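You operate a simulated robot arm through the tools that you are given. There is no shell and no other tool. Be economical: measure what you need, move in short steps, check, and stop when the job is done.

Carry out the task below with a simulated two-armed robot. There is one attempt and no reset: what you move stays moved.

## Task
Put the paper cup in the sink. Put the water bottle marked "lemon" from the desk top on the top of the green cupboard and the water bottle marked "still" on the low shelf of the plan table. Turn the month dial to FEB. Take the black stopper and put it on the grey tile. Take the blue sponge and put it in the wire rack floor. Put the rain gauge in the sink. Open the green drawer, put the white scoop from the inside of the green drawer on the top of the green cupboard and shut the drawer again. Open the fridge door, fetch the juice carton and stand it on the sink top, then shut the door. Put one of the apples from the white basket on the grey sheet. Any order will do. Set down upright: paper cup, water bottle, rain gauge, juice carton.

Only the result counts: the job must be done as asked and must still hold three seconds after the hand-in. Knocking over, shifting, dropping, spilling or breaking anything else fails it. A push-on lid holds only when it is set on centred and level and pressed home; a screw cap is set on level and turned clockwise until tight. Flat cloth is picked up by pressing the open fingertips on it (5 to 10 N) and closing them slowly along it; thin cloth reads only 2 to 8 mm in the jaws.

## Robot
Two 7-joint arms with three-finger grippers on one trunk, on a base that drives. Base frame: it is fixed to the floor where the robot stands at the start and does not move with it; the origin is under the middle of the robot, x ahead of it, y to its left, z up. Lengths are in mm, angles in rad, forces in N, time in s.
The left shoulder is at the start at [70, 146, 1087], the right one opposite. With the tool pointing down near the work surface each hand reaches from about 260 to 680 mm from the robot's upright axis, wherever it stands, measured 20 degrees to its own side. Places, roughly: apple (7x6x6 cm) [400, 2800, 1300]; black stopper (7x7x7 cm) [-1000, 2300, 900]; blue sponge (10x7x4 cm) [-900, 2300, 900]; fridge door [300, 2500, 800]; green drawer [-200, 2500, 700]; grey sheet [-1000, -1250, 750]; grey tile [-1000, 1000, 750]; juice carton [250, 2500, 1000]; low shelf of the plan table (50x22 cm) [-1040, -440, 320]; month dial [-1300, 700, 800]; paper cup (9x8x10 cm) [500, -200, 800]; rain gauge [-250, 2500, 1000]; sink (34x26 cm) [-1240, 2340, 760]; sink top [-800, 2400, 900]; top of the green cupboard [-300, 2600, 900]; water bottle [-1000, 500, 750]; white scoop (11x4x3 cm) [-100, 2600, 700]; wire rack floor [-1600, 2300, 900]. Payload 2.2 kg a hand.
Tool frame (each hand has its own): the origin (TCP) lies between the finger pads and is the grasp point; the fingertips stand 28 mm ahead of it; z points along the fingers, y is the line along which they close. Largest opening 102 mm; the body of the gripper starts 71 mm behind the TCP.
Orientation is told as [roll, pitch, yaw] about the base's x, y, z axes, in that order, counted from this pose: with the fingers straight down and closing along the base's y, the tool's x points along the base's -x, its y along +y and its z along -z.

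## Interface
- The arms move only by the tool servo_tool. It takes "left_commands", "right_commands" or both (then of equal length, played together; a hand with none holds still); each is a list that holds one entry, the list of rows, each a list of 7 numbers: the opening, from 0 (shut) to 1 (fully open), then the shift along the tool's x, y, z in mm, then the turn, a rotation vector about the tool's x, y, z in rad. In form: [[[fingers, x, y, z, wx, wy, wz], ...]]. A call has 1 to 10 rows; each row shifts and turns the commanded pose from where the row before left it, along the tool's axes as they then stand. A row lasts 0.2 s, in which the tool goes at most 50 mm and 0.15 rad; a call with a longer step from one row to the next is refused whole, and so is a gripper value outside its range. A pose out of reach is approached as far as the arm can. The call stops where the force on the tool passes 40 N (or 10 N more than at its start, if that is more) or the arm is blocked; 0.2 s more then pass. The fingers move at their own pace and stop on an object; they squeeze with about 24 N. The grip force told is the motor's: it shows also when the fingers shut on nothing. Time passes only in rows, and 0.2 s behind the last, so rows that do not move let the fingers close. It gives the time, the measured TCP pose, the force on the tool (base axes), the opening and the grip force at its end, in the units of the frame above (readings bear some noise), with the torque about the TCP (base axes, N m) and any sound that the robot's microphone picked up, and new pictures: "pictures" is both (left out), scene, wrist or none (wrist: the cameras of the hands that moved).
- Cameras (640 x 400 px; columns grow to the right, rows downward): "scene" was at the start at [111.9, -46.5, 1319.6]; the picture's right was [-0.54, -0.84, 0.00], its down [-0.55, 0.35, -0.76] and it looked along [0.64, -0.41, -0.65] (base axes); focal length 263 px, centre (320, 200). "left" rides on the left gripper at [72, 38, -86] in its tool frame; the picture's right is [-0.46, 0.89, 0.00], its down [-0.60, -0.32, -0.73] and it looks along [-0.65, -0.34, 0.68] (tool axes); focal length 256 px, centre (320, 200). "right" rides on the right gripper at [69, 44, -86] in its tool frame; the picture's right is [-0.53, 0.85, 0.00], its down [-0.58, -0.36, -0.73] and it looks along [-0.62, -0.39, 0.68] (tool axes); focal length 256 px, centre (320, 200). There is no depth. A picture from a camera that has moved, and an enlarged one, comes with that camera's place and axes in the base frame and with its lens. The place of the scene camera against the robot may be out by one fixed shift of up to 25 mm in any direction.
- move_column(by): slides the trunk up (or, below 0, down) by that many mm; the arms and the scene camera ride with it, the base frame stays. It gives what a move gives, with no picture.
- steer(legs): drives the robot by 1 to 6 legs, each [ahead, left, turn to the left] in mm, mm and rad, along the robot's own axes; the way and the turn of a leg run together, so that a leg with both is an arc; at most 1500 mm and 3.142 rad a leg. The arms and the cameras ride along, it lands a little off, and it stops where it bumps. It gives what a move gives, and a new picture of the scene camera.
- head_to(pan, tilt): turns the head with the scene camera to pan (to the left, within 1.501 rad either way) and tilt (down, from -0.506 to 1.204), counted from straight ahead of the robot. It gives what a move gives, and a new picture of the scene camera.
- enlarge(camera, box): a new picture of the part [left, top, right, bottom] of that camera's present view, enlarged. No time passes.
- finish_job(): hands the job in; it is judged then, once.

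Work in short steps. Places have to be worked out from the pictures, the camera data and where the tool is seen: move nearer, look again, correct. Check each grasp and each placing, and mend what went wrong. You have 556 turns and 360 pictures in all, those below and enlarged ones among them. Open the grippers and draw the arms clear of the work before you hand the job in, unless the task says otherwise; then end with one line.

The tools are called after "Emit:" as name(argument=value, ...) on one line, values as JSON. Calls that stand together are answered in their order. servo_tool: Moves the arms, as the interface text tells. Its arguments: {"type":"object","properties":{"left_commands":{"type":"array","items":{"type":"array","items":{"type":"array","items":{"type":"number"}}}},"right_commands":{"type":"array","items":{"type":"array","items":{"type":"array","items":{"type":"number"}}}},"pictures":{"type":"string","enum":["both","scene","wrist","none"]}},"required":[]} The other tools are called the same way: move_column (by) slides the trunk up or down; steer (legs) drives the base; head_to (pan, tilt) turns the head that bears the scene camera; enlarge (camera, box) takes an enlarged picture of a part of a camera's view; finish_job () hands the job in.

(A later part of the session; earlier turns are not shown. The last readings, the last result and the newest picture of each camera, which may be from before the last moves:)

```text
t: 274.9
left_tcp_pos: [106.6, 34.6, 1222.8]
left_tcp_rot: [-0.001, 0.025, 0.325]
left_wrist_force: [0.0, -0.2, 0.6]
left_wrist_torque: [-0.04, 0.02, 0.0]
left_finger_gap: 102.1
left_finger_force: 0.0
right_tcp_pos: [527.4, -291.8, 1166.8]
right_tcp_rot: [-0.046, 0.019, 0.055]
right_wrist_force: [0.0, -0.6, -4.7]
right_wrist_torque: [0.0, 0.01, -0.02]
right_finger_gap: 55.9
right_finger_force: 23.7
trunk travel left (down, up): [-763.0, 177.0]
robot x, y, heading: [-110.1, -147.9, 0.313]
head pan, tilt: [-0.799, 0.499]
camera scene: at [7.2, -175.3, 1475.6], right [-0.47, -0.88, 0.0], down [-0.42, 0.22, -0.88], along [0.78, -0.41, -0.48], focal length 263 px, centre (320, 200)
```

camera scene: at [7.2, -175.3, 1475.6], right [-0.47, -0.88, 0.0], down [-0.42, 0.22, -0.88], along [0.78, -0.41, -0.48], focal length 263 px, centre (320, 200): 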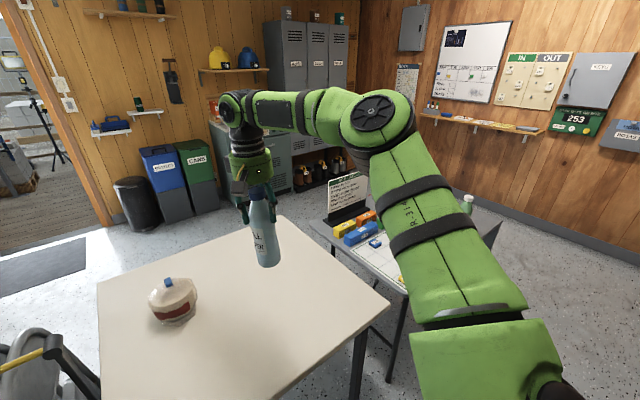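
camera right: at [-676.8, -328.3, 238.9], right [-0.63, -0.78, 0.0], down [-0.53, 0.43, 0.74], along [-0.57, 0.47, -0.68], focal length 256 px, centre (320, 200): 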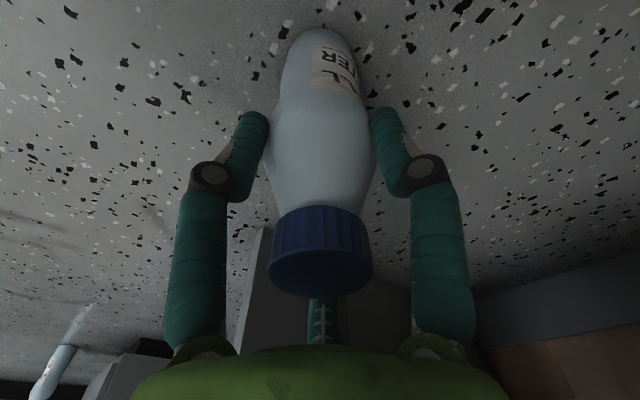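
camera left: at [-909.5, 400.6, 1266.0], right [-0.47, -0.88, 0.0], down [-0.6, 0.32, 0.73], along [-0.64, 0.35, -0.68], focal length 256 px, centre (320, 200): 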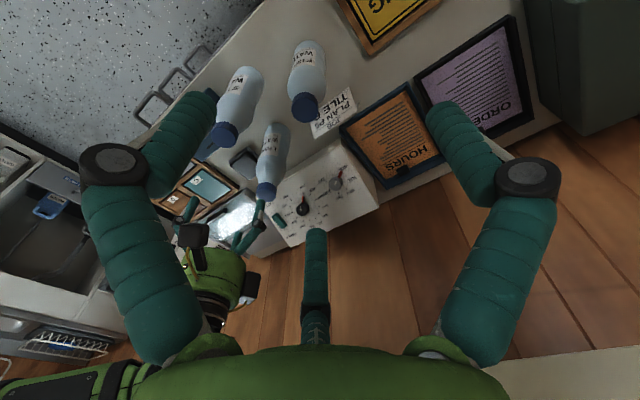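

Emit:
servo_tool(right_commands=[[[0.4, 0, 0, 0, -0.046, -0.019, 0], [0.4, 0, 0, 0, 0, 0, 0]]], pictures="none")

Emit:
move_column(by=-260)

Emit:
servo_tool(right_commands=[[[0.4, 0, 0, 6, 0, 0, 0], [0.4, 0, 0, 6, 0, 0, 0], [0.4, 0, 0, 4, 0, 0, 0]]], pictures="wrist")

```text
t: 275.5
left_tcp_pos: [107.5, 34.4, 1224.4]
left_tcp_rot: [-0.002, 0.027, 0.326]
left_wrist_force: [-1.3, 0.4, -0.5]
left_wrist_torque: [-0.05, -0.03, -0.01]
left_finger_gap: 102.1
left_finger_force: 0.0
right_tcp_pos: [526.1, -292.1, 1166.6]
right_tcp_rot: [0.003, -0.001, 0.055]
right_wrist_force: [0.1, -0.4, -5.4]
right_wrist_torque: [0.01, 0.01, -0.05]
right_finger_gap: 55.9
right_finger_force: 24.1
trunk travel left (down, up): [-763.0, 177.0]
robot x, y, heading: [-108.3, -148.0, 0.306]
head pan, tilt: [-0.799, 0.499]
```

```text
t: 278.2
left_tcp_pos: [107.5, 33.7, 964.0]
left_tcp_rot: [-0.001, 0.027, 0.326]
left_wrist_force: [0.6, -0.2, 0.2]
left_wrist_torque: [0.01, -0.03, 0.0]
left_finger_gap: 102.0
left_finger_force: 0.0
right_tcp_pos: [526.8, -292.2, 906.3]
right_tcp_rot: [0.002, 0.0, 0.054]
right_wrist_force: [0.0, -0.2, -4.6]
right_wrist_torque: [0.0, 0.02, 0.01]
right_finger_gap: 56.0
right_finger_force: 24.2
trunk travel left (down, up): [-503.0, 437.0]
robot x, y, heading: [-112.0, -146.6, 0.31]
head pan, tilt: [-0.799, 0.499]
```

```text
t: 279.0
left_tcp_pos: [105.9, 34.3, 963.3]
left_tcp_rot: [-0.004, 0.022, 0.325]
left_wrist_force: [0.3, -0.5, -0.3]
left_wrist_torque: [-0.01, 0.01, 0.01]
left_finger_gap: 101.9
left_finger_force: 0.1
right_tcp_pos: [525.8, -291.8, 894.9]
right_tcp_rot: [0.003, -0.007, 0.051]
right_wrist_force: [0.7, -3.3, 12.4]
right_wrist_torque: [-0.32, 0.38, 0.06]
right_finger_gap: 56.3
right_finger_force: 23.9
trunk travel left (down, up): [-503.0, 437.0]
robot x, y, heading: [-114.7, -146.6, 0.313]
head pan, tilt: [-0.799, 0.499]
camera right: at [452.2, -251.8, 979.2], right [0.49, 0.87, 0.01], down [0.59, -0.34, 0.73], along [0.64, -0.36, -0.68], focal length 256 px, centre (320, 200)
```

right: 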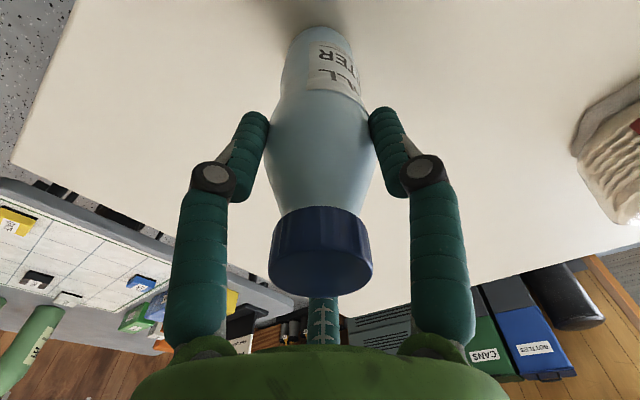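

Contact with the table. Release and rise.

Emit:
servo_tool(right_commands=[[[0.4, 0, 0, -4, 0, 0, 0], [0.7, 0, 0, 0, 0, 0, 0], [1, 0, 0, 0, 0, 0, 0], [1, 0, 0, 0, 0, 0, 0], [1, 0, 0, -30, 0, 0, 0], [1, 0, 0, -45, 0, 0, 0], [1, 0, 0, -45, 0, 0, 0]]], pictures="wrist")

```text
t: 280.6
left_tcp_pos: [105.7, 32.2, 962.8]
left_tcp_rot: [-0.005, 0.023, 0.323]
left_wrist_force: [-0.9, 0.7, 0.6]
left_wrist_torque: [0.02, -0.03, -0.02]
left_finger_gap: 101.9
left_finger_force: 0.1
right_tcp_pos: [514.9, -296.3, 1009.2]
right_tcp_rot: [-0.003, -0.001, 0.05]
right_wrist_force: [-1.5, -0.1, -0.3]
right_wrist_torque: [-0.03, -0.06, -0.02]
right_finger_gap: 102.2
right_finger_force: 0.0
right hand out of reach, approached as far as the arm can: row 7
trunk travel left (down, up): [-503.0, 437.0]
robot x, y, heading: [-114.8, -149.6, 0.313]
head pan, tilt: [-0.799, 0.499]
camera right: at [442.9, -255.3, 1094.7], right [0.49, 0.87, 0.0], down [0.59, -0.33, 0.73], along [0.64, -0.36, -0.68], focal length 256 px, centre (320, 200)
```

right: 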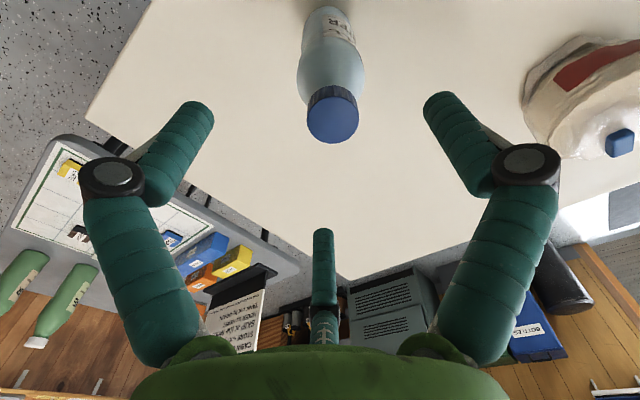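

Bottle stands on the table at [526, -292]. I back off and pitch the right hand to point forward.

Emit:
steer(legs=[[-250, 0, 0]])

Emit:
servo_tool(right_commands=[[[1, 0, 0, 0, 0, -0.132, 0], [1, 0, 0, 0, 0, -0.132, 0], [1, 0, 0, 0, 0, -0.132, 0], [1, 0, 0, 0, 0, -0.132, 0], [1, 0, 0, 0, 0, -0.132, 0], [1, 0, 0, 0, 0, -0.132, 0], [1, 0, 0, 0, 0, -0.132, 0], [1, 0, 0, 0, 0, -0.132, 0], [1, 0, 0, 0, 0, -0.132, 0], [1, 0, 0, 0, 0, -0.132, 0]]], pictures="none")

```text
t: 282.4
left_tcp_pos: [-128.7, -42.7, 962.5]
left_tcp_rot: [-0.002, 0.023, 0.325]
left_wrist_force: [0.1, -0.3, 0.4]
left_wrist_torque: [0.02, 0.02, 0.02]
left_finger_gap: 102.0
left_finger_force: 0.0
right_tcp_pos: [281.1, -371.5, 1008.7]
right_tcp_rot: [0.003, -0.001, 0.054]
right_wrist_force: [-0.4, 0.6, 0.1]
right_wrist_torque: [0.01, -0.02, 0.02]
right_finger_gap: 102.0
right_finger_force: 0.1
trunk travel left (down, up): [-503.0, 437.0]
robot x, y, heading: [-347.9, -224.7, 0.314]
head pan, tilt: [-0.799, 0.499]
camera scene: at [-230.4, -252.1, 1215.7], right [-0.47, -0.88, 0.0], down [-0.42, 0.22, -0.88], along [0.78, -0.41, -0.48], focal length 263 px, centre (320, 200)
```

scene: 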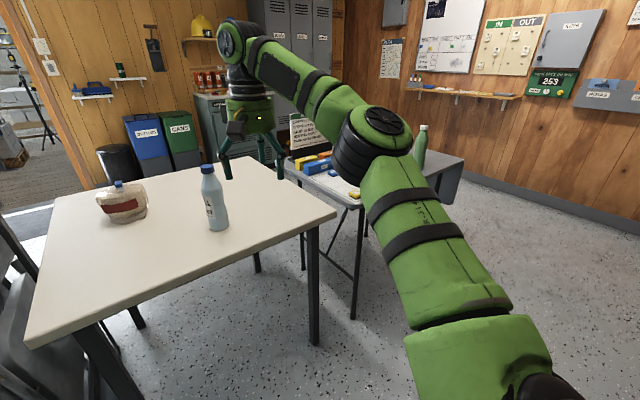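

```text
t: 284.6
left_tcp_pos: [-128.6, -43.4, 963.2]
left_tcp_rot: [-0.001, 0.027, 0.324]
left_wrist_force: [0.0, -0.4, 0.0]
left_wrist_torque: [0.01, -0.02, 0.02]
left_finger_gap: 102.2
left_finger_force: 0.0
right_tcp_pos: [281.5, -372.3, 1008.0]
right_tcp_rot: [0.014, -1.324, 0.04]
right_wrist_force: [0.2, 0.8, -0.3]
right_wrist_torque: [0.01, -0.02, 0.03]
right_finger_gap: 101.8
right_finger_force: 0.0
trunk travel left (down, up): [-503.0, 437.0]
robot x, y, heading: [-346.1, -224.6, 0.315]
head pan, tilt: [-0.799, 0.499]
```

The hand points forward cleanly. I level it a bit more and line it up with the bottle: y≈−302, z≈858.

Emit:
servo_tool(right_commands=[[[1, 0, 0, 0, 0, -0.12, 0], [1, 20, 14, 0, 0, 0, 0], [1, 20, 14, 0, 0, 0, 0], [1, 20, 14, 0, 0, 0, 0], [1, 20, 14, 0, 0, 0, 0], [1, 20, 14, 0, 0, 0, 0]]], pictures="none")

Emit:
move_column(by=-50)

Emit:
servo_tool(right_commands=[[[1, 0, 0, 0, 0, 0, 0]]], pictures="wrist")

```text
t: 286.0
left_tcp_pos: [-130.0, -41.9, 962.2]
left_tcp_rot: [0.0, 0.026, 0.324]
left_wrist_force: [0.2, 0.2, 0.1]
left_wrist_torque: [0.01, 0.03, 0.04]
left_finger_gap: 102.3
left_finger_force: 0.1
right_tcp_pos: [264.4, -302.6, 910.2]
right_tcp_rot: [0.014, -1.444, 0.039]
right_wrist_force: [0.2, 0.2, -0.1]
right_wrist_torque: [-0.06, 0.0, 0.0]
right_finger_gap: 102.1
right_finger_force: 0.1
trunk travel left (down, up): [-503.0, 437.0]
robot x, y, heading: [-346.4, -225.9, 0.31]
head pan, tilt: [-0.799, 0.499]
```

```text
t: 286.9
left_tcp_pos: [-130.0, -42.5, 911.9]
left_tcp_rot: [-0.002, 0.023, 0.325]
left_wrist_force: [-0.9, 0.5, -0.1]
left_wrist_torque: [0.02, 0.02, -0.01]
left_finger_gap: 102.0
left_finger_force: 0.0
right_tcp_pos: [264.0, -303.3, 860.4]
right_tcp_rot: [0.009, -1.442, 0.043]
right_wrist_force: [-0.6, 1.1, -0.9]
right_wrist_torque: [0.01, -0.01, -0.04]
right_finger_gap: 101.8
right_finger_force: 0.1
trunk travel left (down, up): [-453.0, 487.0]
robot x, y, heading: [-348.2, -222.8, 0.311]
head pan, tilt: [-0.799, 0.499]
```

```text
t: 287.3
left_tcp_pos: [-130.0, -42.8, 913.0]
left_tcp_rot: [-0.002, 0.024, 0.325]
left_wrist_force: [-0.6, 0.7, -0.6]
left_wrist_torque: [0.02, 0.0, 0.02]
left_finger_gap: 102.0
left_finger_force: 0.1
right_tcp_pos: [262.7, -303.4, 861.1]
right_tcp_rot: [0.01, -1.443, 0.043]
right_wrist_force: [0.0, -0.6, 0.5]
right_wrist_torque: [0.01, 0.0, 0.02]
right_finger_gap: 102.1
right_finger_force: 0.1
trunk travel left (down, up): [-453.0, 487.0]
robot x, y, heading: [-347.6, -228.8, 0.313]
head pan, tilt: [-0.799, 0.499]
camera right: at [166.1, -263.5, 802.4], right [0.02, 0.85, 0.53], down [-0.63, -0.4, 0.67], along [0.78, -0.35, 0.52], focal length 256 px, centre (320, 200)
```

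right: 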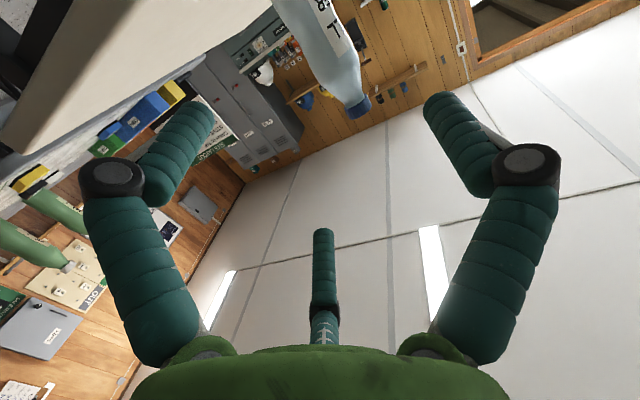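

Alignment checks out with the known bottle place. I drive the open hand toward the bottle along +x.

Emit:
steer(legs=[[180, -58, 0]])

Emit:
servo_tool(right_commands=[[[1, 0, 0, 0, 0, 0, 0]]], pictures="wrist")

```text
t: 288.9
left_tcp_pos: [59.0, -42.4, 913.3]
left_tcp_rot: [-0.001, 0.026, 0.324]
left_wrist_force: [1.2, 0.1, 0.7]
left_wrist_torque: [0.0, 0.0, 0.0]
left_finger_gap: 101.8
left_finger_force: 0.0
right_tcp_pos: [452.8, -302.6, 859.1]
right_tcp_rot: [0.014, -1.441, 0.042]
right_wrist_force: [-0.1, 0.2, 0.6]
right_wrist_torque: [0.0, -0.02, 0.0]
right_finger_gap: 101.9
right_finger_force: 0.1
trunk travel left (down, up): [-453.0, 487.0]
robot x, y, heading: [-160.3, -224.3, 0.316]
head pan, tilt: [-0.799, 0.499]
camera scene: at [-41.3, -251.6, 1165.6], right [-0.47, -0.88, 0.0], down [-0.42, 0.22, -0.88], along [0.78, -0.41, -0.48], focal length 263 px, centre (320, 200)
```

scene: 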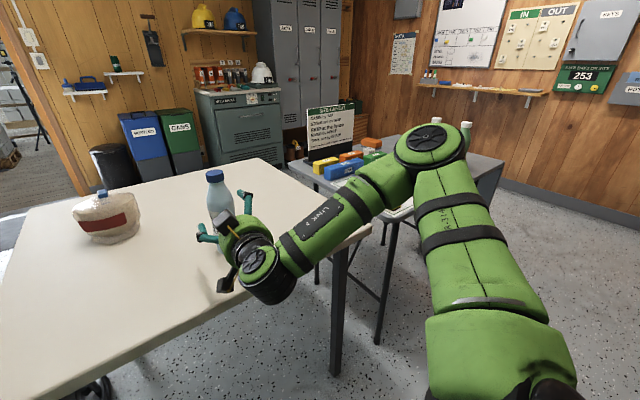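

```text
t: 289.3
left_tcp_pos: [58.9, -42.5, 912.9]
left_tcp_rot: [-0.002, 0.025, 0.327]
left_wrist_force: [0.3, 0.1, -0.4]
left_wrist_torque: [-0.03, -0.01, 0.02]
left_finger_gap: 101.9
left_finger_force: 0.1
right_tcp_pos: [451.7, -302.9, 860.6]
right_tcp_rot: [0.014, -1.441, 0.044]
right_wrist_force: [0.2, 0.1, -0.6]
right_wrist_torque: [-0.03, 0.01, 0.04]
right_finger_gap: 101.9
right_finger_force: 0.1
trunk travel left (down, up): [-453.0, 487.0]
robot x, y, heading: [-159.0, -227.0, 0.315]
head pan, tilt: [-0.799, 0.499]
camera right: at [354.4, -262.6, 802.6], right [0.02, 0.85, 0.53], down [-0.63, -0.4, 0.67], along [0.78, -0.35, 0.52], focal length 256 px, centre (320, 200)
```

right: 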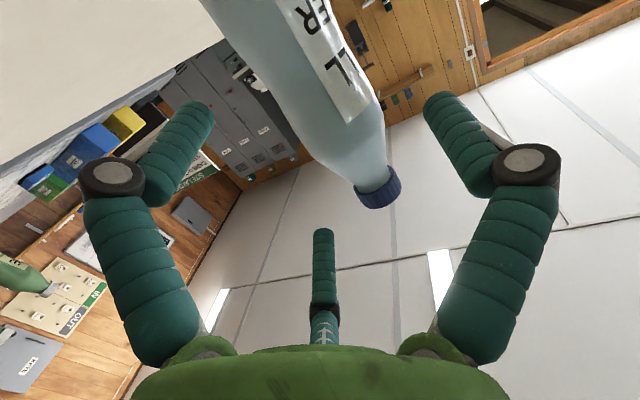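

Emit:
steer(legs=[[66, -21, 0]])

Emit:
servo_tool(right_commands=[[[1, 0, 0, 0, 0, 0, 0]]], pictures="wrist")

```text
t: 290.3
left_tcp_pos: [127.8, -41.9, 913.6]
left_tcp_rot: [-0.001, 0.026, 0.326]
left_wrist_force: [-0.3, 0.6, 0.0]
left_wrist_torque: [-0.01, 0.03, 0.04]
left_finger_gap: 102.1
left_finger_force: 0.1
right_tcp_pos: [522.6, -303.0, 859.6]
right_tcp_rot: [0.012, -1.441, 0.044]
right_wrist_force: [0.6, -0.1, 0.0]
right_wrist_torque: [-0.01, 0.0, 0.04]
right_finger_gap: 101.9
right_finger_force: 0.0
trunk travel left (down, up): [-453.0, 487.0]
robot x, y, heading: [-90.4, -220.6, 0.317]
head pan, tilt: [-0.799, 0.499]
camera scene: at [27.4, -251.4, 1165.6], right [-0.47, -0.88, 0.0], down [-0.42, 0.22, -0.88], along [0.78, -0.41, -0.48], focal length 263 px, centre (320, 200)
```

scene: 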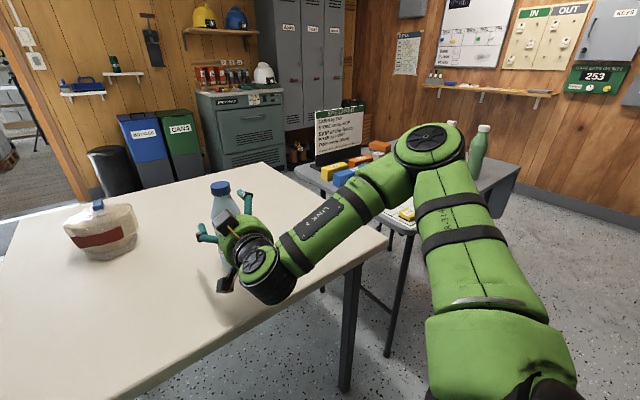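

```text
t: 290.7
left_tcp_pos: [126.9, -40.8, 913.2]
left_tcp_rot: [-0.002, 0.024, 0.326]
left_wrist_force: [0.7, -0.2, -0.2]
left_wrist_torque: [0.0, 0.0, 0.03]
left_finger_gap: 101.9
left_finger_force: 0.0
right_tcp_pos: [521.4, -302.2, 861.1]
right_tcp_rot: [0.011, -1.44, 0.043]
right_wrist_force: [0.1, 0.1, -0.2]
right_wrist_torque: [-0.03, -0.02, 0.02]
right_finger_gap: 102.0
right_finger_force: 0.1
trunk travel left (down, up): [-453.0, 487.0]
robot x, y, heading: [-92.3, -220.6, 0.314]
head pan, tilt: [-0.799, 0.499]
camera right: at [422.7, -262.3, 802.7], right [0.02, 0.85, 0.53], down [-0.63, -0.4, 0.67], along [0.78, -0.35, 0.52], focal length 256 px, centre (320, 200)
```

right: 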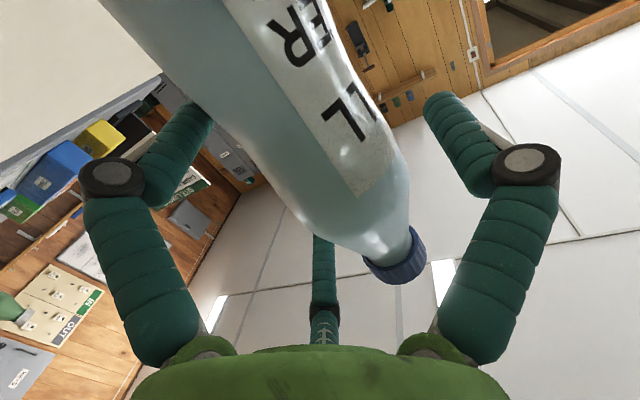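

Bottle is between the fingers. Close gently.

Emit:
servo_tool(right_commands=[[[0.9, 0, 0, 0, 0, 0, 0], [0.8, 0, 0, 0, 0, 0, 0], [0.7, 0, 0, 0, 0, 0, 0], [0.55, 0, 0, 0, 0, 0, 0]]], pictures="wrist")

```text
t: 291.7
left_tcp_pos: [127.0, -42.7, 912.6]
left_tcp_rot: [-0.002, 0.023, 0.327]
left_wrist_force: [-0.4, -0.1, -1.1]
left_wrist_torque: [-0.05, -0.01, 0.03]
left_finger_gap: 102.0
left_finger_force: 0.0
right_tcp_pos: [520.7, -301.9, 860.5]
right_tcp_rot: [0.011, -1.442, 0.045]
right_wrist_force: [-1.3, -2.9, 0.0]
right_wrist_torque: [-0.31, 0.02, -0.01]
right_finger_gap: 75.8
right_finger_force: 23.5
trunk travel left (down, up): [-453.0, 487.0]
robot x, y, heading: [-92.3, -223.4, 0.313]
head pan, tilt: [-0.799, 0.499]
camera right: at [422.9, -262.6, 802.6], right [0.02, 0.85, 0.53], down [-0.63, -0.4, 0.67], along [0.78, -0.35, 0.53], focal length 256 px, centre (320, 200)
```

right: 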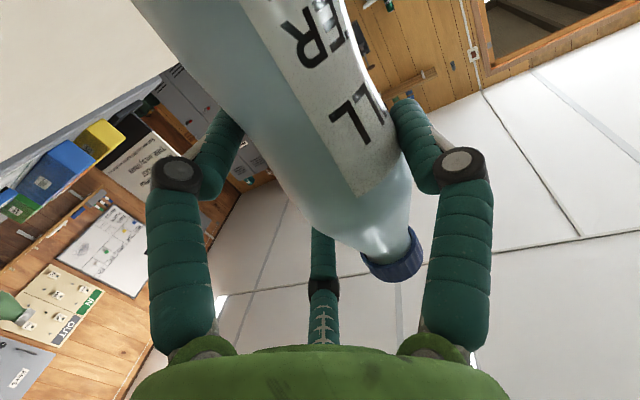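

Emit:
move_column(by=60)

Emit:
servo_tool(right_commands=[[[0.5, 0, 0, 0, 0, 0, 0]]], pictures="scene")

```text
t: 292.7
left_tcp_pos: [128.4, -41.2, 972.6]
left_tcp_rot: [-0.003, 0.025, 0.325]
left_wrist_force: [-0.5, -0.5, 0.0]
left_wrist_torque: [0.03, 0.04, 0.0]
left_finger_gap: 102.2
left_finger_force: 0.0
right_tcp_pos: [521.7, -301.7, 918.7]
right_tcp_rot: [0.01, -1.441, 0.044]
right_wrist_force: [0.5, -0.4, -3.9]
right_wrist_torque: [-0.05, 0.03, -0.02]
right_finger_gap: 75.2
right_finger_force: 23.9
trunk travel left (down, up): [-513.0, 427.0]
robot x, y, heading: [-94.8, -226.3, 0.311]
head pan, tilt: [-0.799, 0.499]
```

```text
t: 293.1
left_tcp_pos: [128.9, -41.9, 972.7]
left_tcp_rot: [-0.001, 0.024, 0.325]
left_wrist_force: [0.1, -0.5, 0.4]
left_wrist_torque: [-0.01, 0.0, -0.01]
left_finger_gap: 101.9
left_finger_force: 0.1
right_tcp_pos: [521.6, -301.3, 918.9]
right_tcp_rot: [0.013, -1.442, 0.044]
right_wrist_force: [0.8, -0.6, -4.6]
right_wrist_torque: [-0.05, 0.05, 0.01]
right_finger_gap: 74.8
right_finger_force: 24.2
trunk travel left (down, up): [-513.0, 427.0]
robot x, y, heading: [-90.2, -223.1, 0.313]
head pan, tilt: [-0.799, 0.499]
camera scene: at [27.3, -251.4, 1225.5], right [-0.47, -0.88, 0.0], down [-0.42, 0.22, -0.88], along [0.78, -0.41, -0.48], focal length 263 px, centre (320, 200)
```

scene: 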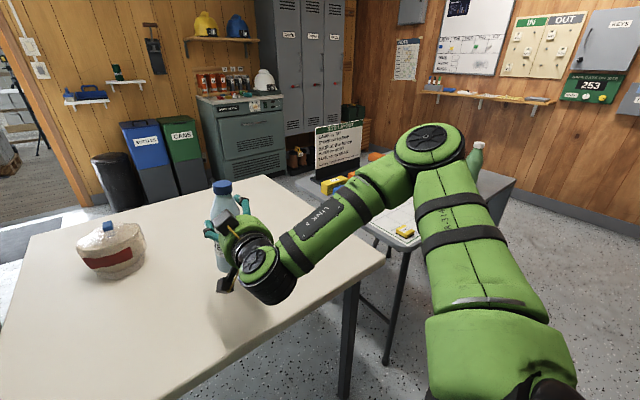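

The side grasp holds. I back off, raise a little more, and turn left toward the plan table.

Emit:
move_column(by=100)

Emit:
steer(legs=[[-200, 0, 0], [0, 0, 1.6], [0, 0, 1.67]])

```text
t: 294.4
left_tcp_pos: [127.3, -41.9, 1073.7]
left_tcp_rot: [-0.001, 0.027, 0.326]
left_wrist_force: [-0.1, -0.5, 1.2]
left_wrist_torque: [-0.01, 0.02, 0.01]
left_finger_gap: 102.0
left_finger_force: 0.0
right_tcp_pos: [522.4, -302.3, 1020.0]
right_tcp_rot: [0.01, -1.439, 0.044]
right_wrist_force: [0.6, -0.5, -4.6]
right_wrist_torque: [-0.08, 0.04, 0.0]
right_finger_gap: 74.6
right_finger_force: 23.8
trunk travel left (down, up): [-613.0, 327.0]
robot x, y, heading: [-95.6, -223.1, 0.314]
head pan, tilt: [-0.799, 0.499]
```

```text
t: 303.9
left_tcp_pos: [-476.3, -492.4, 1074.3]
left_tcp_rot: [-0.002, 0.026, -2.691]
left_wrist_force: [0.0, 0.0, 0.3]
left_wrist_torque: [0.01, -0.02, 0.02]
left_finger_gap: 101.7
left_finger_force: 0.0
right_tcp_pos: [-902.0, -282.1, 1020.6]
right_tcp_rot: [0.013, -1.44, -2.973]
right_wrist_force: [0.4, -0.1, -5.3]
right_wrist_torque: [0.11, -0.03, 0.02]
right_finger_gap: 74.7
right_finger_force: 24.1
trunk travel left (down, up): [-613.0, 327.0]
robot x, y, heading: [-282.4, -286.8, -2.706]
head pan, tilt: [-0.799, 0.499]
camera scene: at [-422.6, -275.0, 1325.6], right [0.35, 0.94, 0.0], down [0.45, -0.17, -0.88], along [-0.82, 0.31, -0.48], focal length 263 px, centre (320, 200)
```

scene: 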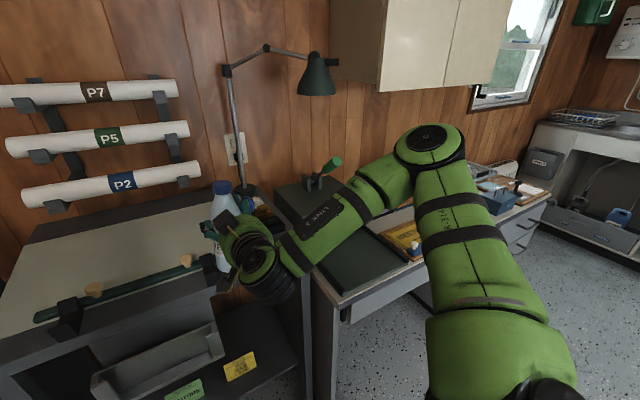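

I back away, lower to shelf height, turn slightly and line up in front of the free right part of the shelf.

Emit:
steer(legs=[[-180, 0, 0], [0, 0, -0.407]])

Emit:
move_column(by=-400)

Emit:
move_column(by=-155)

Emit:
steer(legs=[[0, 246, 0], [100, 0, 0]])

```text
t: 306.7
left_tcp_pos: [-379.2, -320.4, 1074.0]
left_tcp_rot: [-0.001, 0.025, -3.099]
left_wrist_force: [-0.3, -0.1, -0.1]
left_wrist_torque: [0.0, -0.02, 0.0]
left_finger_gap: 102.0
left_finger_force: 0.1
right_tcp_pos: [-683.8, 39.7, 1019.7]
right_tcp_rot: [0.013, -1.441, 2.902]
right_wrist_force: [0.0, 1.6, -4.3]
right_wrist_torque: [0.05, -0.06, 0.01]
right_finger_gap: 74.8
right_finger_force: 23.9
trunk travel left (down, up): [-613.0, 327.0]
robot x, y, heading: [-119.6, -210.4, -3.109]
head pan, tilt: [-0.799, 0.499]
camera scene: at [-243.0, -147.0, 1325.6], right [0.69, 0.72, 0.0], down [0.34, -0.33, -0.88], along [-0.63, 0.61, -0.48], focal length 263 px, centre (320, 200)
```

scene: 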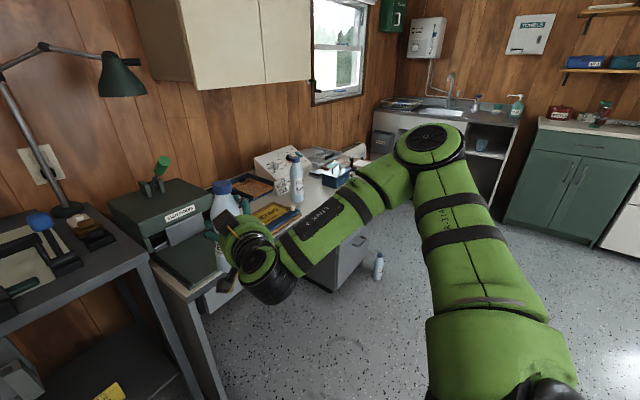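

```text
t: 310.5
left_tcp_pos: [-378.5, -320.7, 673.5]
left_tcp_rot: [-0.003, 0.024, -3.1]
left_wrist_force: [-0.1, -0.9, 0.9]
left_wrist_torque: [0.02, 0.04, -0.05]
left_finger_gap: 101.9
left_finger_force: 0.1
right_tcp_pos: [-684.9, 38.4, 618.8]
right_tcp_rot: [0.01, -1.44, 2.902]
right_wrist_force: [-0.2, -0.3, -5.4]
right_wrist_torque: [0.08, -0.07, 0.01]
right_finger_gap: 74.9
right_finger_force: 24.2
trunk travel left (down, up): [-213.0, 727.0]
robot x, y, heading: [-116.3, -207.9, -3.107]
head pan, tilt: [-0.799, 0.499]
```

```text
t: 312.3
left_tcp_pos: [-378.9, -320.9, 518.9]
left_tcp_rot: [-0.003, 0.024, -3.099]
left_wrist_force: [-0.2, -0.1, -0.8]
left_wrist_torque: [-0.02, 0.01, 0.01]
left_finger_gap: 101.8
left_finger_force: 0.0
right_tcp_pos: [-683.0, 37.0, 464.8]
right_tcp_rot: [0.011, -1.44, 2.902]
right_wrist_force: [0.2, -0.2, -4.7]
right_wrist_torque: [0.07, -0.05, -0.01]
right_finger_gap: 74.8
right_finger_force: 24.6
trunk travel left (down, up): [-58.0, 882.0]
robot x, y, heading: [-117.3, -210.9, -3.111]
head pan, tilt: [-0.799, 0.499]
```

```text
t: 314.9
left_tcp_pos: [-471.1, -571.1, 517.8]
left_tcp_rot: [0.0, 0.025, -3.102]
left_wrist_force: [-0.1, 0.1, 0.7]
left_wrist_torque: [0.02, 0.0, 0.0]
left_finger_gap: 102.4
left_finger_force: 0.1
right_tcp_pos: [-777.1, -212.3, 464.5]
right_tcp_rot: [0.011, -1.44, 2.901]
right_wrist_force: [-0.2, 0.2, -5.5]
right_wrist_torque: [0.02, -0.06, -0.05]
right_finger_gap: 74.9
right_finger_force: 24.0
trunk travel left (down, up): [-58.0, 882.0]
robot x, y, heading: [-208.6, -458.0, -3.112]
head pan, tilt: [-0.799, 0.499]
camera scene: at [-335.2, -398.0, 770.6], right [0.7, 0.72, 0.0], down [0.34, -0.33, -0.88], along [-0.63, 0.61, -0.48], focal length 263 px, centre (320, 200)
```

scene: 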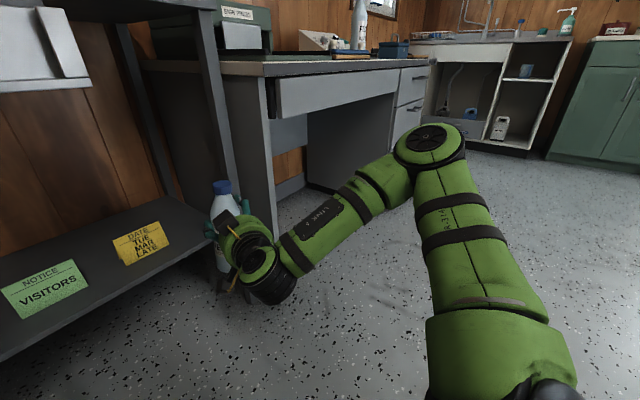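

Emit:
head_to(pan=-0.55, tilt=0.45)

Emit:
steer(legs=[[130, 0, 0]])

```text
t: 315.6
left_tcp_pos: [-471.2, -571.4, 518.3]
left_tcp_rot: [-0.001, 0.024, -3.102]
left_wrist_force: [-0.2, -0.5, 0.6]
left_wrist_torque: [0.03, -0.04, -0.04]
left_finger_gap: 101.9
left_finger_force: 0.0
right_tcp_pos: [-776.3, -211.5, 464.4]
right_tcp_rot: [0.01, -1.44, 2.903]
right_wrist_force: [0.1, -0.4, -5.0]
right_wrist_torque: [0.02, -0.05, 0.0]
right_finger_gap: 74.7
right_finger_force: 24.2
trunk travel left (down, up): [-58.0, 882.0]
robot x, y, heading: [-211.0, -459.4, -3.112]
head pan, tilt: [-0.55, 0.45]
camera scene: at [-349.6, -415.6, 775.0], right [0.5, 0.87, 0.0], down [0.38, -0.22, -0.9], along [-0.78, 0.45, -0.44], focal length 263 px, centre (320, 200)
```

scene: 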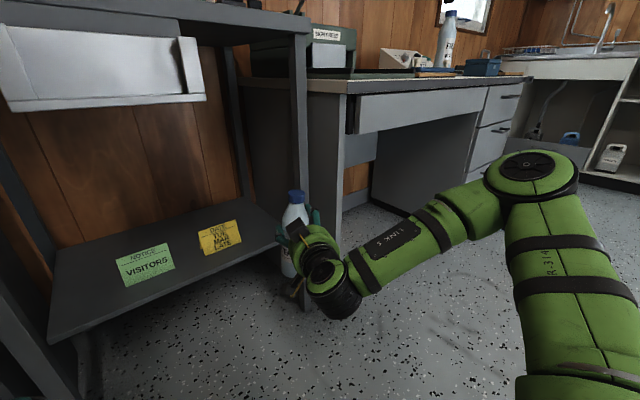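

```text
t: 316.9
left_tcp_pos: [-600.3, -575.0, 518.3]
left_tcp_rot: [-0.001, 0.024, -3.102]
left_wrist_force: [0.2, -0.4, -0.1]
left_wrist_torque: [0.0, 0.0, -0.01]
left_finger_gap: 102.0
left_finger_force: 0.1
right_tcp_pos: [-904.3, -215.0, 464.8]
right_tcp_rot: [0.01, -1.44, 2.903]
right_wrist_force: [0.4, 0.9, -4.7]
right_wrist_torque: [0.05, -0.08, -0.02]
right_finger_gap: 75.0
right_finger_force: 23.7
trunk travel left (down, up): [-58.0, 882.0]
robot x, y, heading: [-341.5, -463.3, -3.112]
head pan, tilt: [-0.55, 0.45]
camera scene: at [-478.5, -419.4, 775.0], right [0.5, 0.87, 0.0], down [0.38, -0.22, -0.9], along [-0.78, 0.45, -0.44], focal length 263 px, centre (320, 200)
```

scene: 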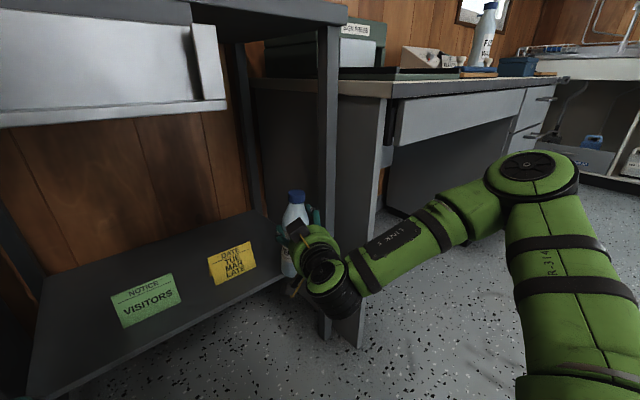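

Clear so far. Continue forward to put the bottle well over the shelf.

Emit:
steer(legs=[[110, 0, 0]])

```text
t: 318.1
left_tcp_pos: [-673.2, -573.3, 523.8]
left_tcp_rot: [-0.001, 0.009, -3.091]
left_wrist_force: [-0.1, -0.4, -0.1]
left_wrist_torque: [-0.01, 0.02, -0.01]
left_finger_gap: 102.3
left_finger_force: 0.0
right_tcp_pos: [-981.0, -215.9, 474.5]
right_tcp_rot: [0.083, -1.46, 2.835]
right_wrist_force: [-0.9, -1.5, -5.1]
right_wrist_torque: [0.02, -0.07, 0.0]
right_finger_gap: 74.9
right_finger_force: 23.9
trunk travel left (down, up): [-58.0, 882.0]
robot x, y, heading: [-419.4, -460.4, -3.109]
head pan, tilt: [-0.55, 0.45]
camera scene: at [-546.5, -415.9, 777.0], right [0.49, 0.87, -0.01], down [0.36, -0.22, -0.91], along [-0.79, 0.44, -0.42], focal length 263 px, centre (320, 200)
```

scene: 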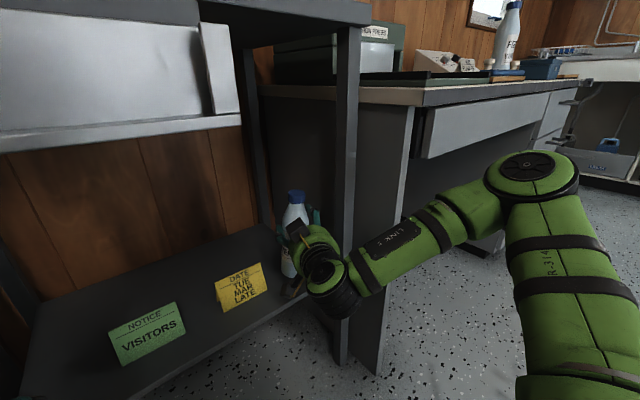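

The wrist touches the table's right leg. I back out, shift 35 mm left and go in again.

Emit:
steer(legs=[[-70, 0, 0], [0, 35, 0]])

Emit:
servo_tool(right_commands=[[[0.5, 0, 0, 0, 0, 0, 0]]], pictures="wrist")

```text
t: 319.6
left_tcp_pos: [-611.9, -607.7, 518.1]
left_tcp_rot: [-0.003, 0.03, -3.091]
left_wrist_force: [-0.6, 0.4, 0.2]
left_wrist_torque: [-0.01, 0.0, -0.04]
left_finger_gap: 102.0
left_finger_force: 0.0
right_tcp_pos: [-915.8, -247.8, 462.8]
right_tcp_rot: [0.011, -1.441, 2.908]
right_wrist_force: [0.1, 0.1, -3.7]
right_wrist_torque: [0.02, -0.03, 0.02]
right_finger_gap: 74.6
right_finger_force: 23.9
trunk travel left (down, up): [-58.0, 882.0]
robot x, y, heading: [-345.7, -494.1, -3.107]
head pan, tilt: [-0.55, 0.45]
camera scene: at [-488.8, -450.3, 775.0], right [0.49, 0.87, 0.0], down [0.38, -0.21, -0.9], along [-0.78, 0.44, -0.44], focal length 263 px, centre (320, 200)
```

scene: 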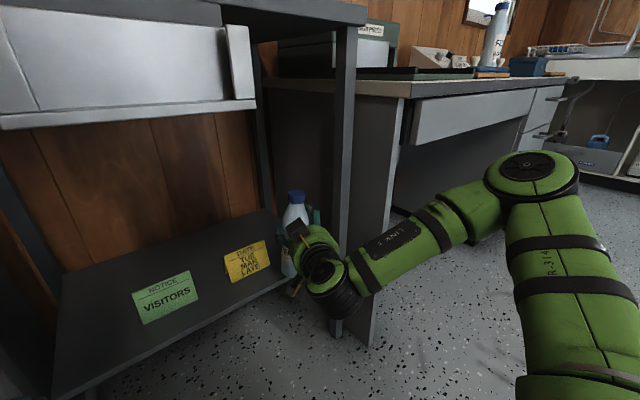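

```text
t: 320.0
left_tcp_pos: [-609.6, -607.4, 517.1]
left_tcp_rot: [-0.004, 0.031, -3.089]
left_wrist_force: [-0.1, -0.3, 0.9]
left_wrist_torque: [0.0, -0.01, -0.07]
left_finger_gap: 101.9
left_finger_force: 0.2
right_tcp_pos: [-916.7, -249.2, 464.1]
right_tcp_rot: [0.005, -1.437, 2.913]
right_wrist_force: [0.4, 0.3, -4.6]
right_wrist_torque: [0.04, -0.05, -0.01]
right_finger_gap: 74.7
right_finger_force: 24.4
trunk travel left (down, up): [-58.0, 882.0]
robot x, y, heading: [-350.9, -495.9, -3.104]
head pan, tilt: [-0.55, 0.45]
camera right: at [-834.8, -311.0, 406.1], right [-0.26, -0.81, 0.53], down [0.71, 0.21, 0.67], along [-0.65, 0.55, 0.52], focal length 256 px, centre (320, 200)
```

right: 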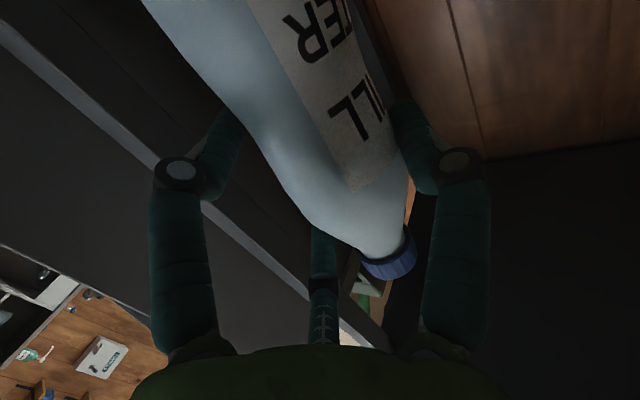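

Emit:
steer(legs=[[95, 0, 0]])

```text
t: 321.1
left_tcp_pos: [-647.4, -604.3, 520.2]
left_tcp_rot: [-0.003, 0.039, -3.062]
left_wrist_force: [0.4, 0.7, -0.2]
left_wrist_torque: [-0.01, -0.01, 0.0]
left_finger_gap: 102.3
left_finger_force: 0.1
right_tcp_pos: [-954.8, -246.6, 466.6]
right_tcp_rot: [0.035, -1.441, 2.896]
right_wrist_force: [0.3, -0.1, -4.1]
right_wrist_torque: [0.05, -0.09, -0.01]
right_finger_gap: 74.8
right_finger_force: 23.3
trunk travel left (down, up): [-58.0, 882.0]
robot x, y, heading: [-385.1, -486.2, -3.092]
head pan, tilt: [-0.55, 0.45]
stopped in leg 1: the robot was blocked; the commanded pose is now the measured one
camera scene: at [-523.1, -442.5, 777.2], right [0.48, 0.88, -0.01], down [0.38, -0.21, -0.9], along [-0.79, 0.43, -0.43], focal length 263 px, centre (320, 200)
```

scene: 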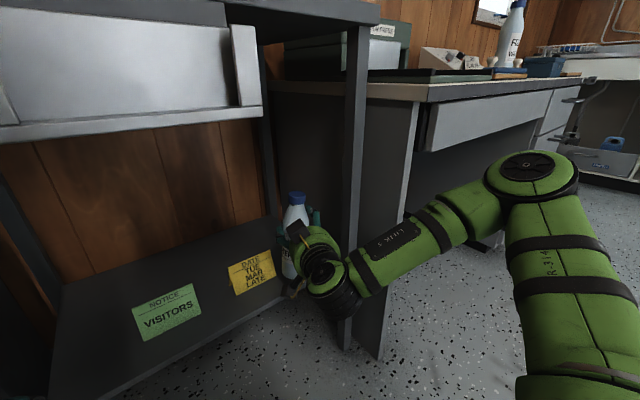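

Something else blocks; I look to the left side.

Emit:
head_to(pan=0.7, tilt=0.6)

```text
t: 322.5
left_tcp_pos: [-646.7, -604.2, 519.7]
left_tcp_rot: [-0.002, 0.033, -3.064]
left_wrist_force: [-0.4, -0.2, 0.5]
left_wrist_torque: [-0.03, 0.0, 0.01]
left_finger_gap: 102.0
left_finger_force: 0.0
right_tcp_pos: [-955.8, -247.4, 469.7]
right_tcp_rot: [0.061, -1.447, 2.87]
right_wrist_force: [0.3, -0.6, -4.8]
right_wrist_torque: [0.03, -0.04, 0.02]
right_finger_gap: 74.6
right_finger_force: 23.8
trunk travel left (down, up): [-58.0, 882.0]
robot x, y, heading: [-389.3, -488.0, -3.091]
head pan, tilt: [0.7, 0.6]
camera scene: at [-506.6, -546.7, 763.1], right [-0.68, 0.73, 0.0], down [0.41, 0.38, -0.83], along [-0.61, -0.56, -0.56], focal length 263 px, centre (320, 200)
```

scene: 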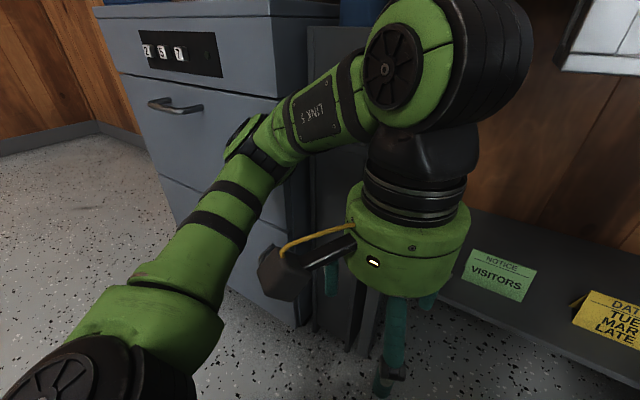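

Left elbow is close to the cabinet. I back off and examine both sides before retrying.

Emit:
steer(legs=[[-80, 0, 0]])

Emit:
head_to(pan=-0.35, tilt=0.75)

```text
t: 323.6
left_tcp_pos: [-570.9, -602.6, 515.7]
left_tcp_rot: [-0.008, 0.045, -3.066]
left_wrist_force: [0.1, 0.0, -1.0]
left_wrist_torque: [0.01, 0.01, -0.01]
left_finger_gap: 101.9
left_finger_force: 0.0
right_tcp_pos: [-879.3, -245.1, 463.5]
right_tcp_rot: [0.003, -1.435, 2.925]
right_wrist_force: [-0.6, 0.3, -5.2]
right_wrist_torque: [0.04, -0.07, 0.0]
right_finger_gap: 74.9
right_finger_force: 23.9
trunk travel left (down, up): [-58.0, 882.0]
robot x, y, heading: [-307.9, -482.6, -3.091]
head pan, tilt: [0.7, 0.6]
camera scene: at [-434.4, -546.1, 761.5], right [-0.68, 0.73, 0.0], down [0.42, 0.38, -0.82], along [-0.61, -0.56, -0.57], focal length 263 px, centre (320, 200)
```

scene: 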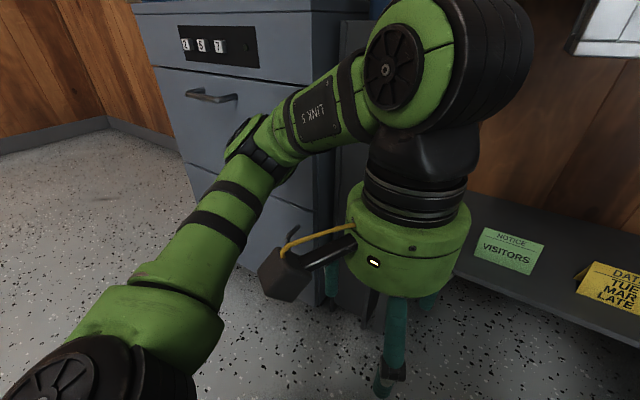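

```text
t: 324.9
left_tcp_pos: [-570.3, -601.6, 516.0]
left_tcp_rot: [-0.007, 0.046, -3.066]
left_wrist_force: [0.4, -0.1, 0.3]
left_wrist_torque: [0.01, -0.03, 0.03]
left_finger_gap: 101.9
left_finger_force: 0.1
right_tcp_pos: [-879.5, -244.8, 462.3]
right_tcp_rot: [0.004, -1.437, 2.928]
right_wrist_force: [-0.5, 0.8, -4.2]
right_wrist_torque: [0.0, -0.04, 0.02]
right_finger_gap: 74.9
right_finger_force: 24.2
trunk travel left (down, up): [-58.0, 882.0]
robot x, y, heading: [-312.4, -483.7, -3.1]
head pan, tilt: [-0.351, 0.75]
camera scene: at [-448.6, -461.3, 748.6], right [0.3, 0.95, 0.0], down [0.65, -0.2, -0.73], along [-0.7, 0.22, -0.68], focal length 263 px, centre (320, 200)
```

scene: 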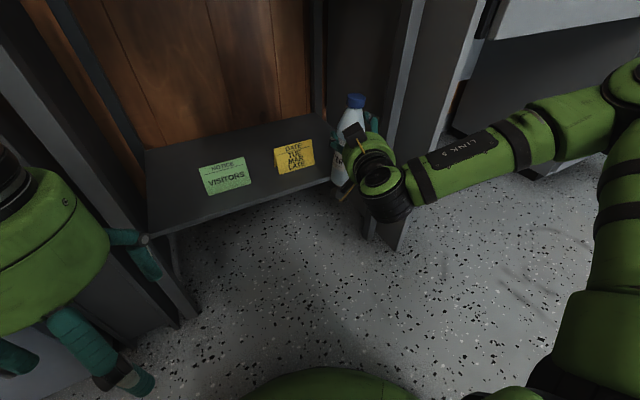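

The left hand/elbow is what hits the left leg/cabinet. I tuck the left arm up and inward.

Emit:
servo_tool(left_commands=[[[1, 10, -15, -40, 0, 0, 0], [1, 10, -15, -40, 0, 0, 0], [1, 10, -15, -40, 0, 0, 0], [1, 10, -15, -40, 0, 0, 0], [1, 10, -15, -40, 0, 0, 0], [1, 10, -15, -40, 0, 0, 0]]], pictures="none")

Emit:
head_to(pan=0.6, tilt=0.5)

```text
t: 326.3
left_tcp_pos: [-531.4, -515.1, 745.3]
left_tcp_rot: [-0.017, 0.044, -3.067]
left_wrist_force: [-0.4, -0.2, -0.3]
left_wrist_torque: [-0.01, -0.03, 0.01]
left_finger_gap: 102.0
left_finger_force: 0.0
left hand out of reach, approached as far as the arm can: row 6
right_tcp_pos: [-879.6, -245.2, 461.6]
right_tcp_rot: [-0.005, -1.436, 2.934]
right_wrist_force: [-0.9, 0.1, -6.0]
right_wrist_torque: [0.05, -0.02, -0.03]
right_finger_gap: 74.8
right_finger_force: 24.2
trunk travel left (down, up): [-58.0, 882.0]
robot x, y, heading: [-310.1, -483.5, -3.089]
head pan, tilt: [-0.351, 0.75]
```

```text
t: 327.5
left_tcp_pos: [-532.2, -518.4, 747.2]
left_tcp_rot: [-0.015, 0.041, -3.06]
left_wrist_force: [-24.7, -40.4, 22.6]
left_wrist_torque: [2.39, -2.0, -1.14]
left_finger_gap: 88.8
left_finger_force: 0.1
right_tcp_pos: [-878.7, -244.5, 463.2]
right_tcp_rot: [0.003, -1.435, 2.927]
right_wrist_force: [-0.1, 0.4, -5.2]
right_wrist_torque: [0.01, -0.03, -0.01]
right_finger_gap: 74.7
right_finger_force: 24.1
trunk travel left (down, up): [-58.0, 882.0]
robot x, y, heading: [-312.1, -481.1, -3.094]
head pan, tilt: [0.6, 0.499]
camera scene: at [-445.6, -534.5, 767.5], right [-0.54, 0.84, 0.0], down [0.43, 0.27, -0.86], along [-0.73, -0.46, -0.51], focal length 263 px, centre (320, 200)
```

scene: 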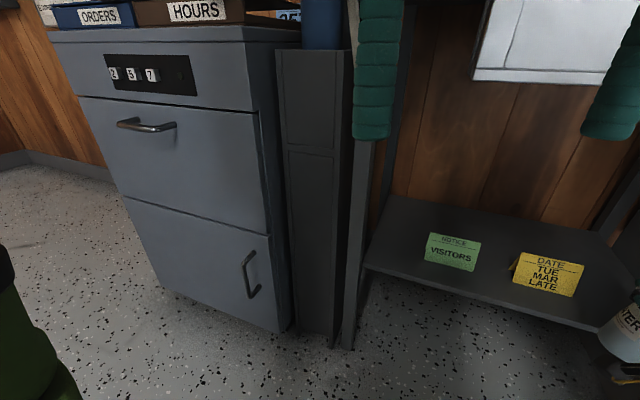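

The head brushes the left hand; I turn the head back and lower the left hand slightly outward.

Emit:
head_to(pan=-0.35, tilt=0.6)

Emit:
servo_tool(left_commands=[[[1, -10, 20, 30, 0, 0, 0], [1, 0, 20, 20, 0, 0, 0]]], pictures="none")

```text
t: 328.7
left_tcp_pos: [-529.5, -514.9, 745.6]
left_tcp_rot: [-0.013, 0.041, -3.065]
left_wrist_force: [-0.4, -1.4, -0.1]
left_wrist_torque: [0.01, 0.01, 0.0]
left_finger_gap: 101.9
left_finger_force: 0.1
right_tcp_pos: [-879.9, -245.8, 463.3]
right_tcp_rot: [0.004, -1.436, 2.926]
right_wrist_force: [-0.6, -0.4, -3.5]
right_wrist_torque: [0.03, -0.05, 0.0]
right_finger_gap: 74.7
right_finger_force: 24.2
trunk travel left (down, up): [-58.0, 882.0]
robot x, y, heading: [-313.1, -484.0, -3.092]
head pan, tilt: [-0.351, 0.6]
camera scene: at [-453.8, -459.7, 761.5], right [0.3, 0.95, 0.0], down [0.54, -0.17, -0.82], along [-0.79, 0.25, -0.57], focal length 263 px, centre (320, 200)
```

scene: 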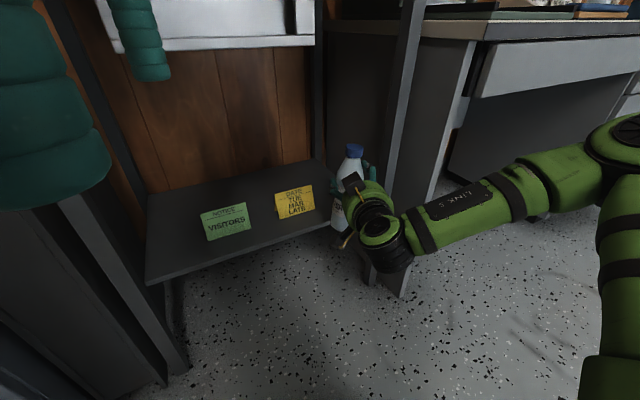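

```text
t: 329.3
left_tcp_pos: [-534.1, -555.9, 693.1]
left_tcp_rot: [-0.007, 0.046, -3.065]
left_wrist_force: [0.4, 0.4, -0.4]
left_wrist_torque: [-0.02, 0.0, -0.01]
left_finger_gap: 102.0
left_finger_force: 0.0
right_tcp_pos: [-878.2, -245.3, 463.6]
right_tcp_rot: [0.002, -1.436, 2.929]
right_wrist_force: [-0.4, 0.5, -4.6]
right_wrist_torque: [0.03, -0.06, 0.01]
right_finger_gap: 74.7
right_finger_force: 23.7
trunk travel left (down, up): [-58.0, 882.0]
robot x, y, heading: [-312.2, -483.7, -3.091]
head pan, tilt: [-0.351, 0.6]
```

Emit:
steer(legs=[[100, 0, 0]])

```text
t: 330.5
left_tcp_pos: [-634.5, -561.0, 695.7]
left_tcp_rot: [-0.006, 0.046, -3.066]
left_wrist_force: [-0.4, 0.2, -0.6]
left_wrist_torque: [-0.03, -0.02, 0.02]
left_finger_gap: 101.7
left_finger_force: 0.0
right_tcp_pos: [-979.1, -249.6, 462.8]
right_tcp_rot: [0.003, -1.438, 2.925]
right_wrist_force: [0.7, 1.0, -4.1]
right_wrist_torque: [0.01, -0.04, -0.02]
right_finger_gap: 74.4
right_finger_force: 24.4
trunk travel left (down, up): [-58.0, 882.0]
robot x, y, heading: [-410.6, -491.7, -3.094]
head pan, tilt: [-0.351, 0.6]
camera scene: at [-553.1, -464.3, 761.5], right [0.3, 0.95, 0.0], down [0.54, -0.17, -0.82], along [-0.79, 0.25, -0.57], focal length 263 px, centre (320, 200)
```

scene: 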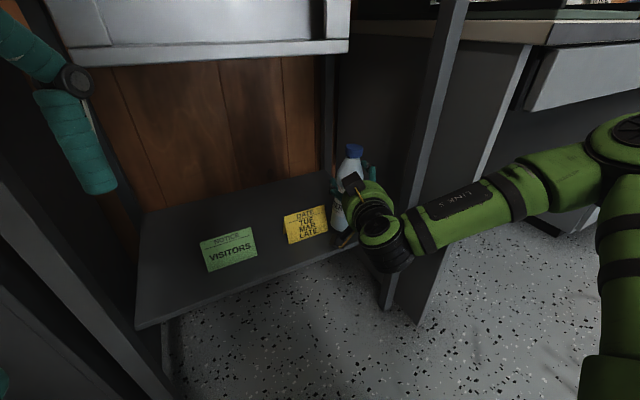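

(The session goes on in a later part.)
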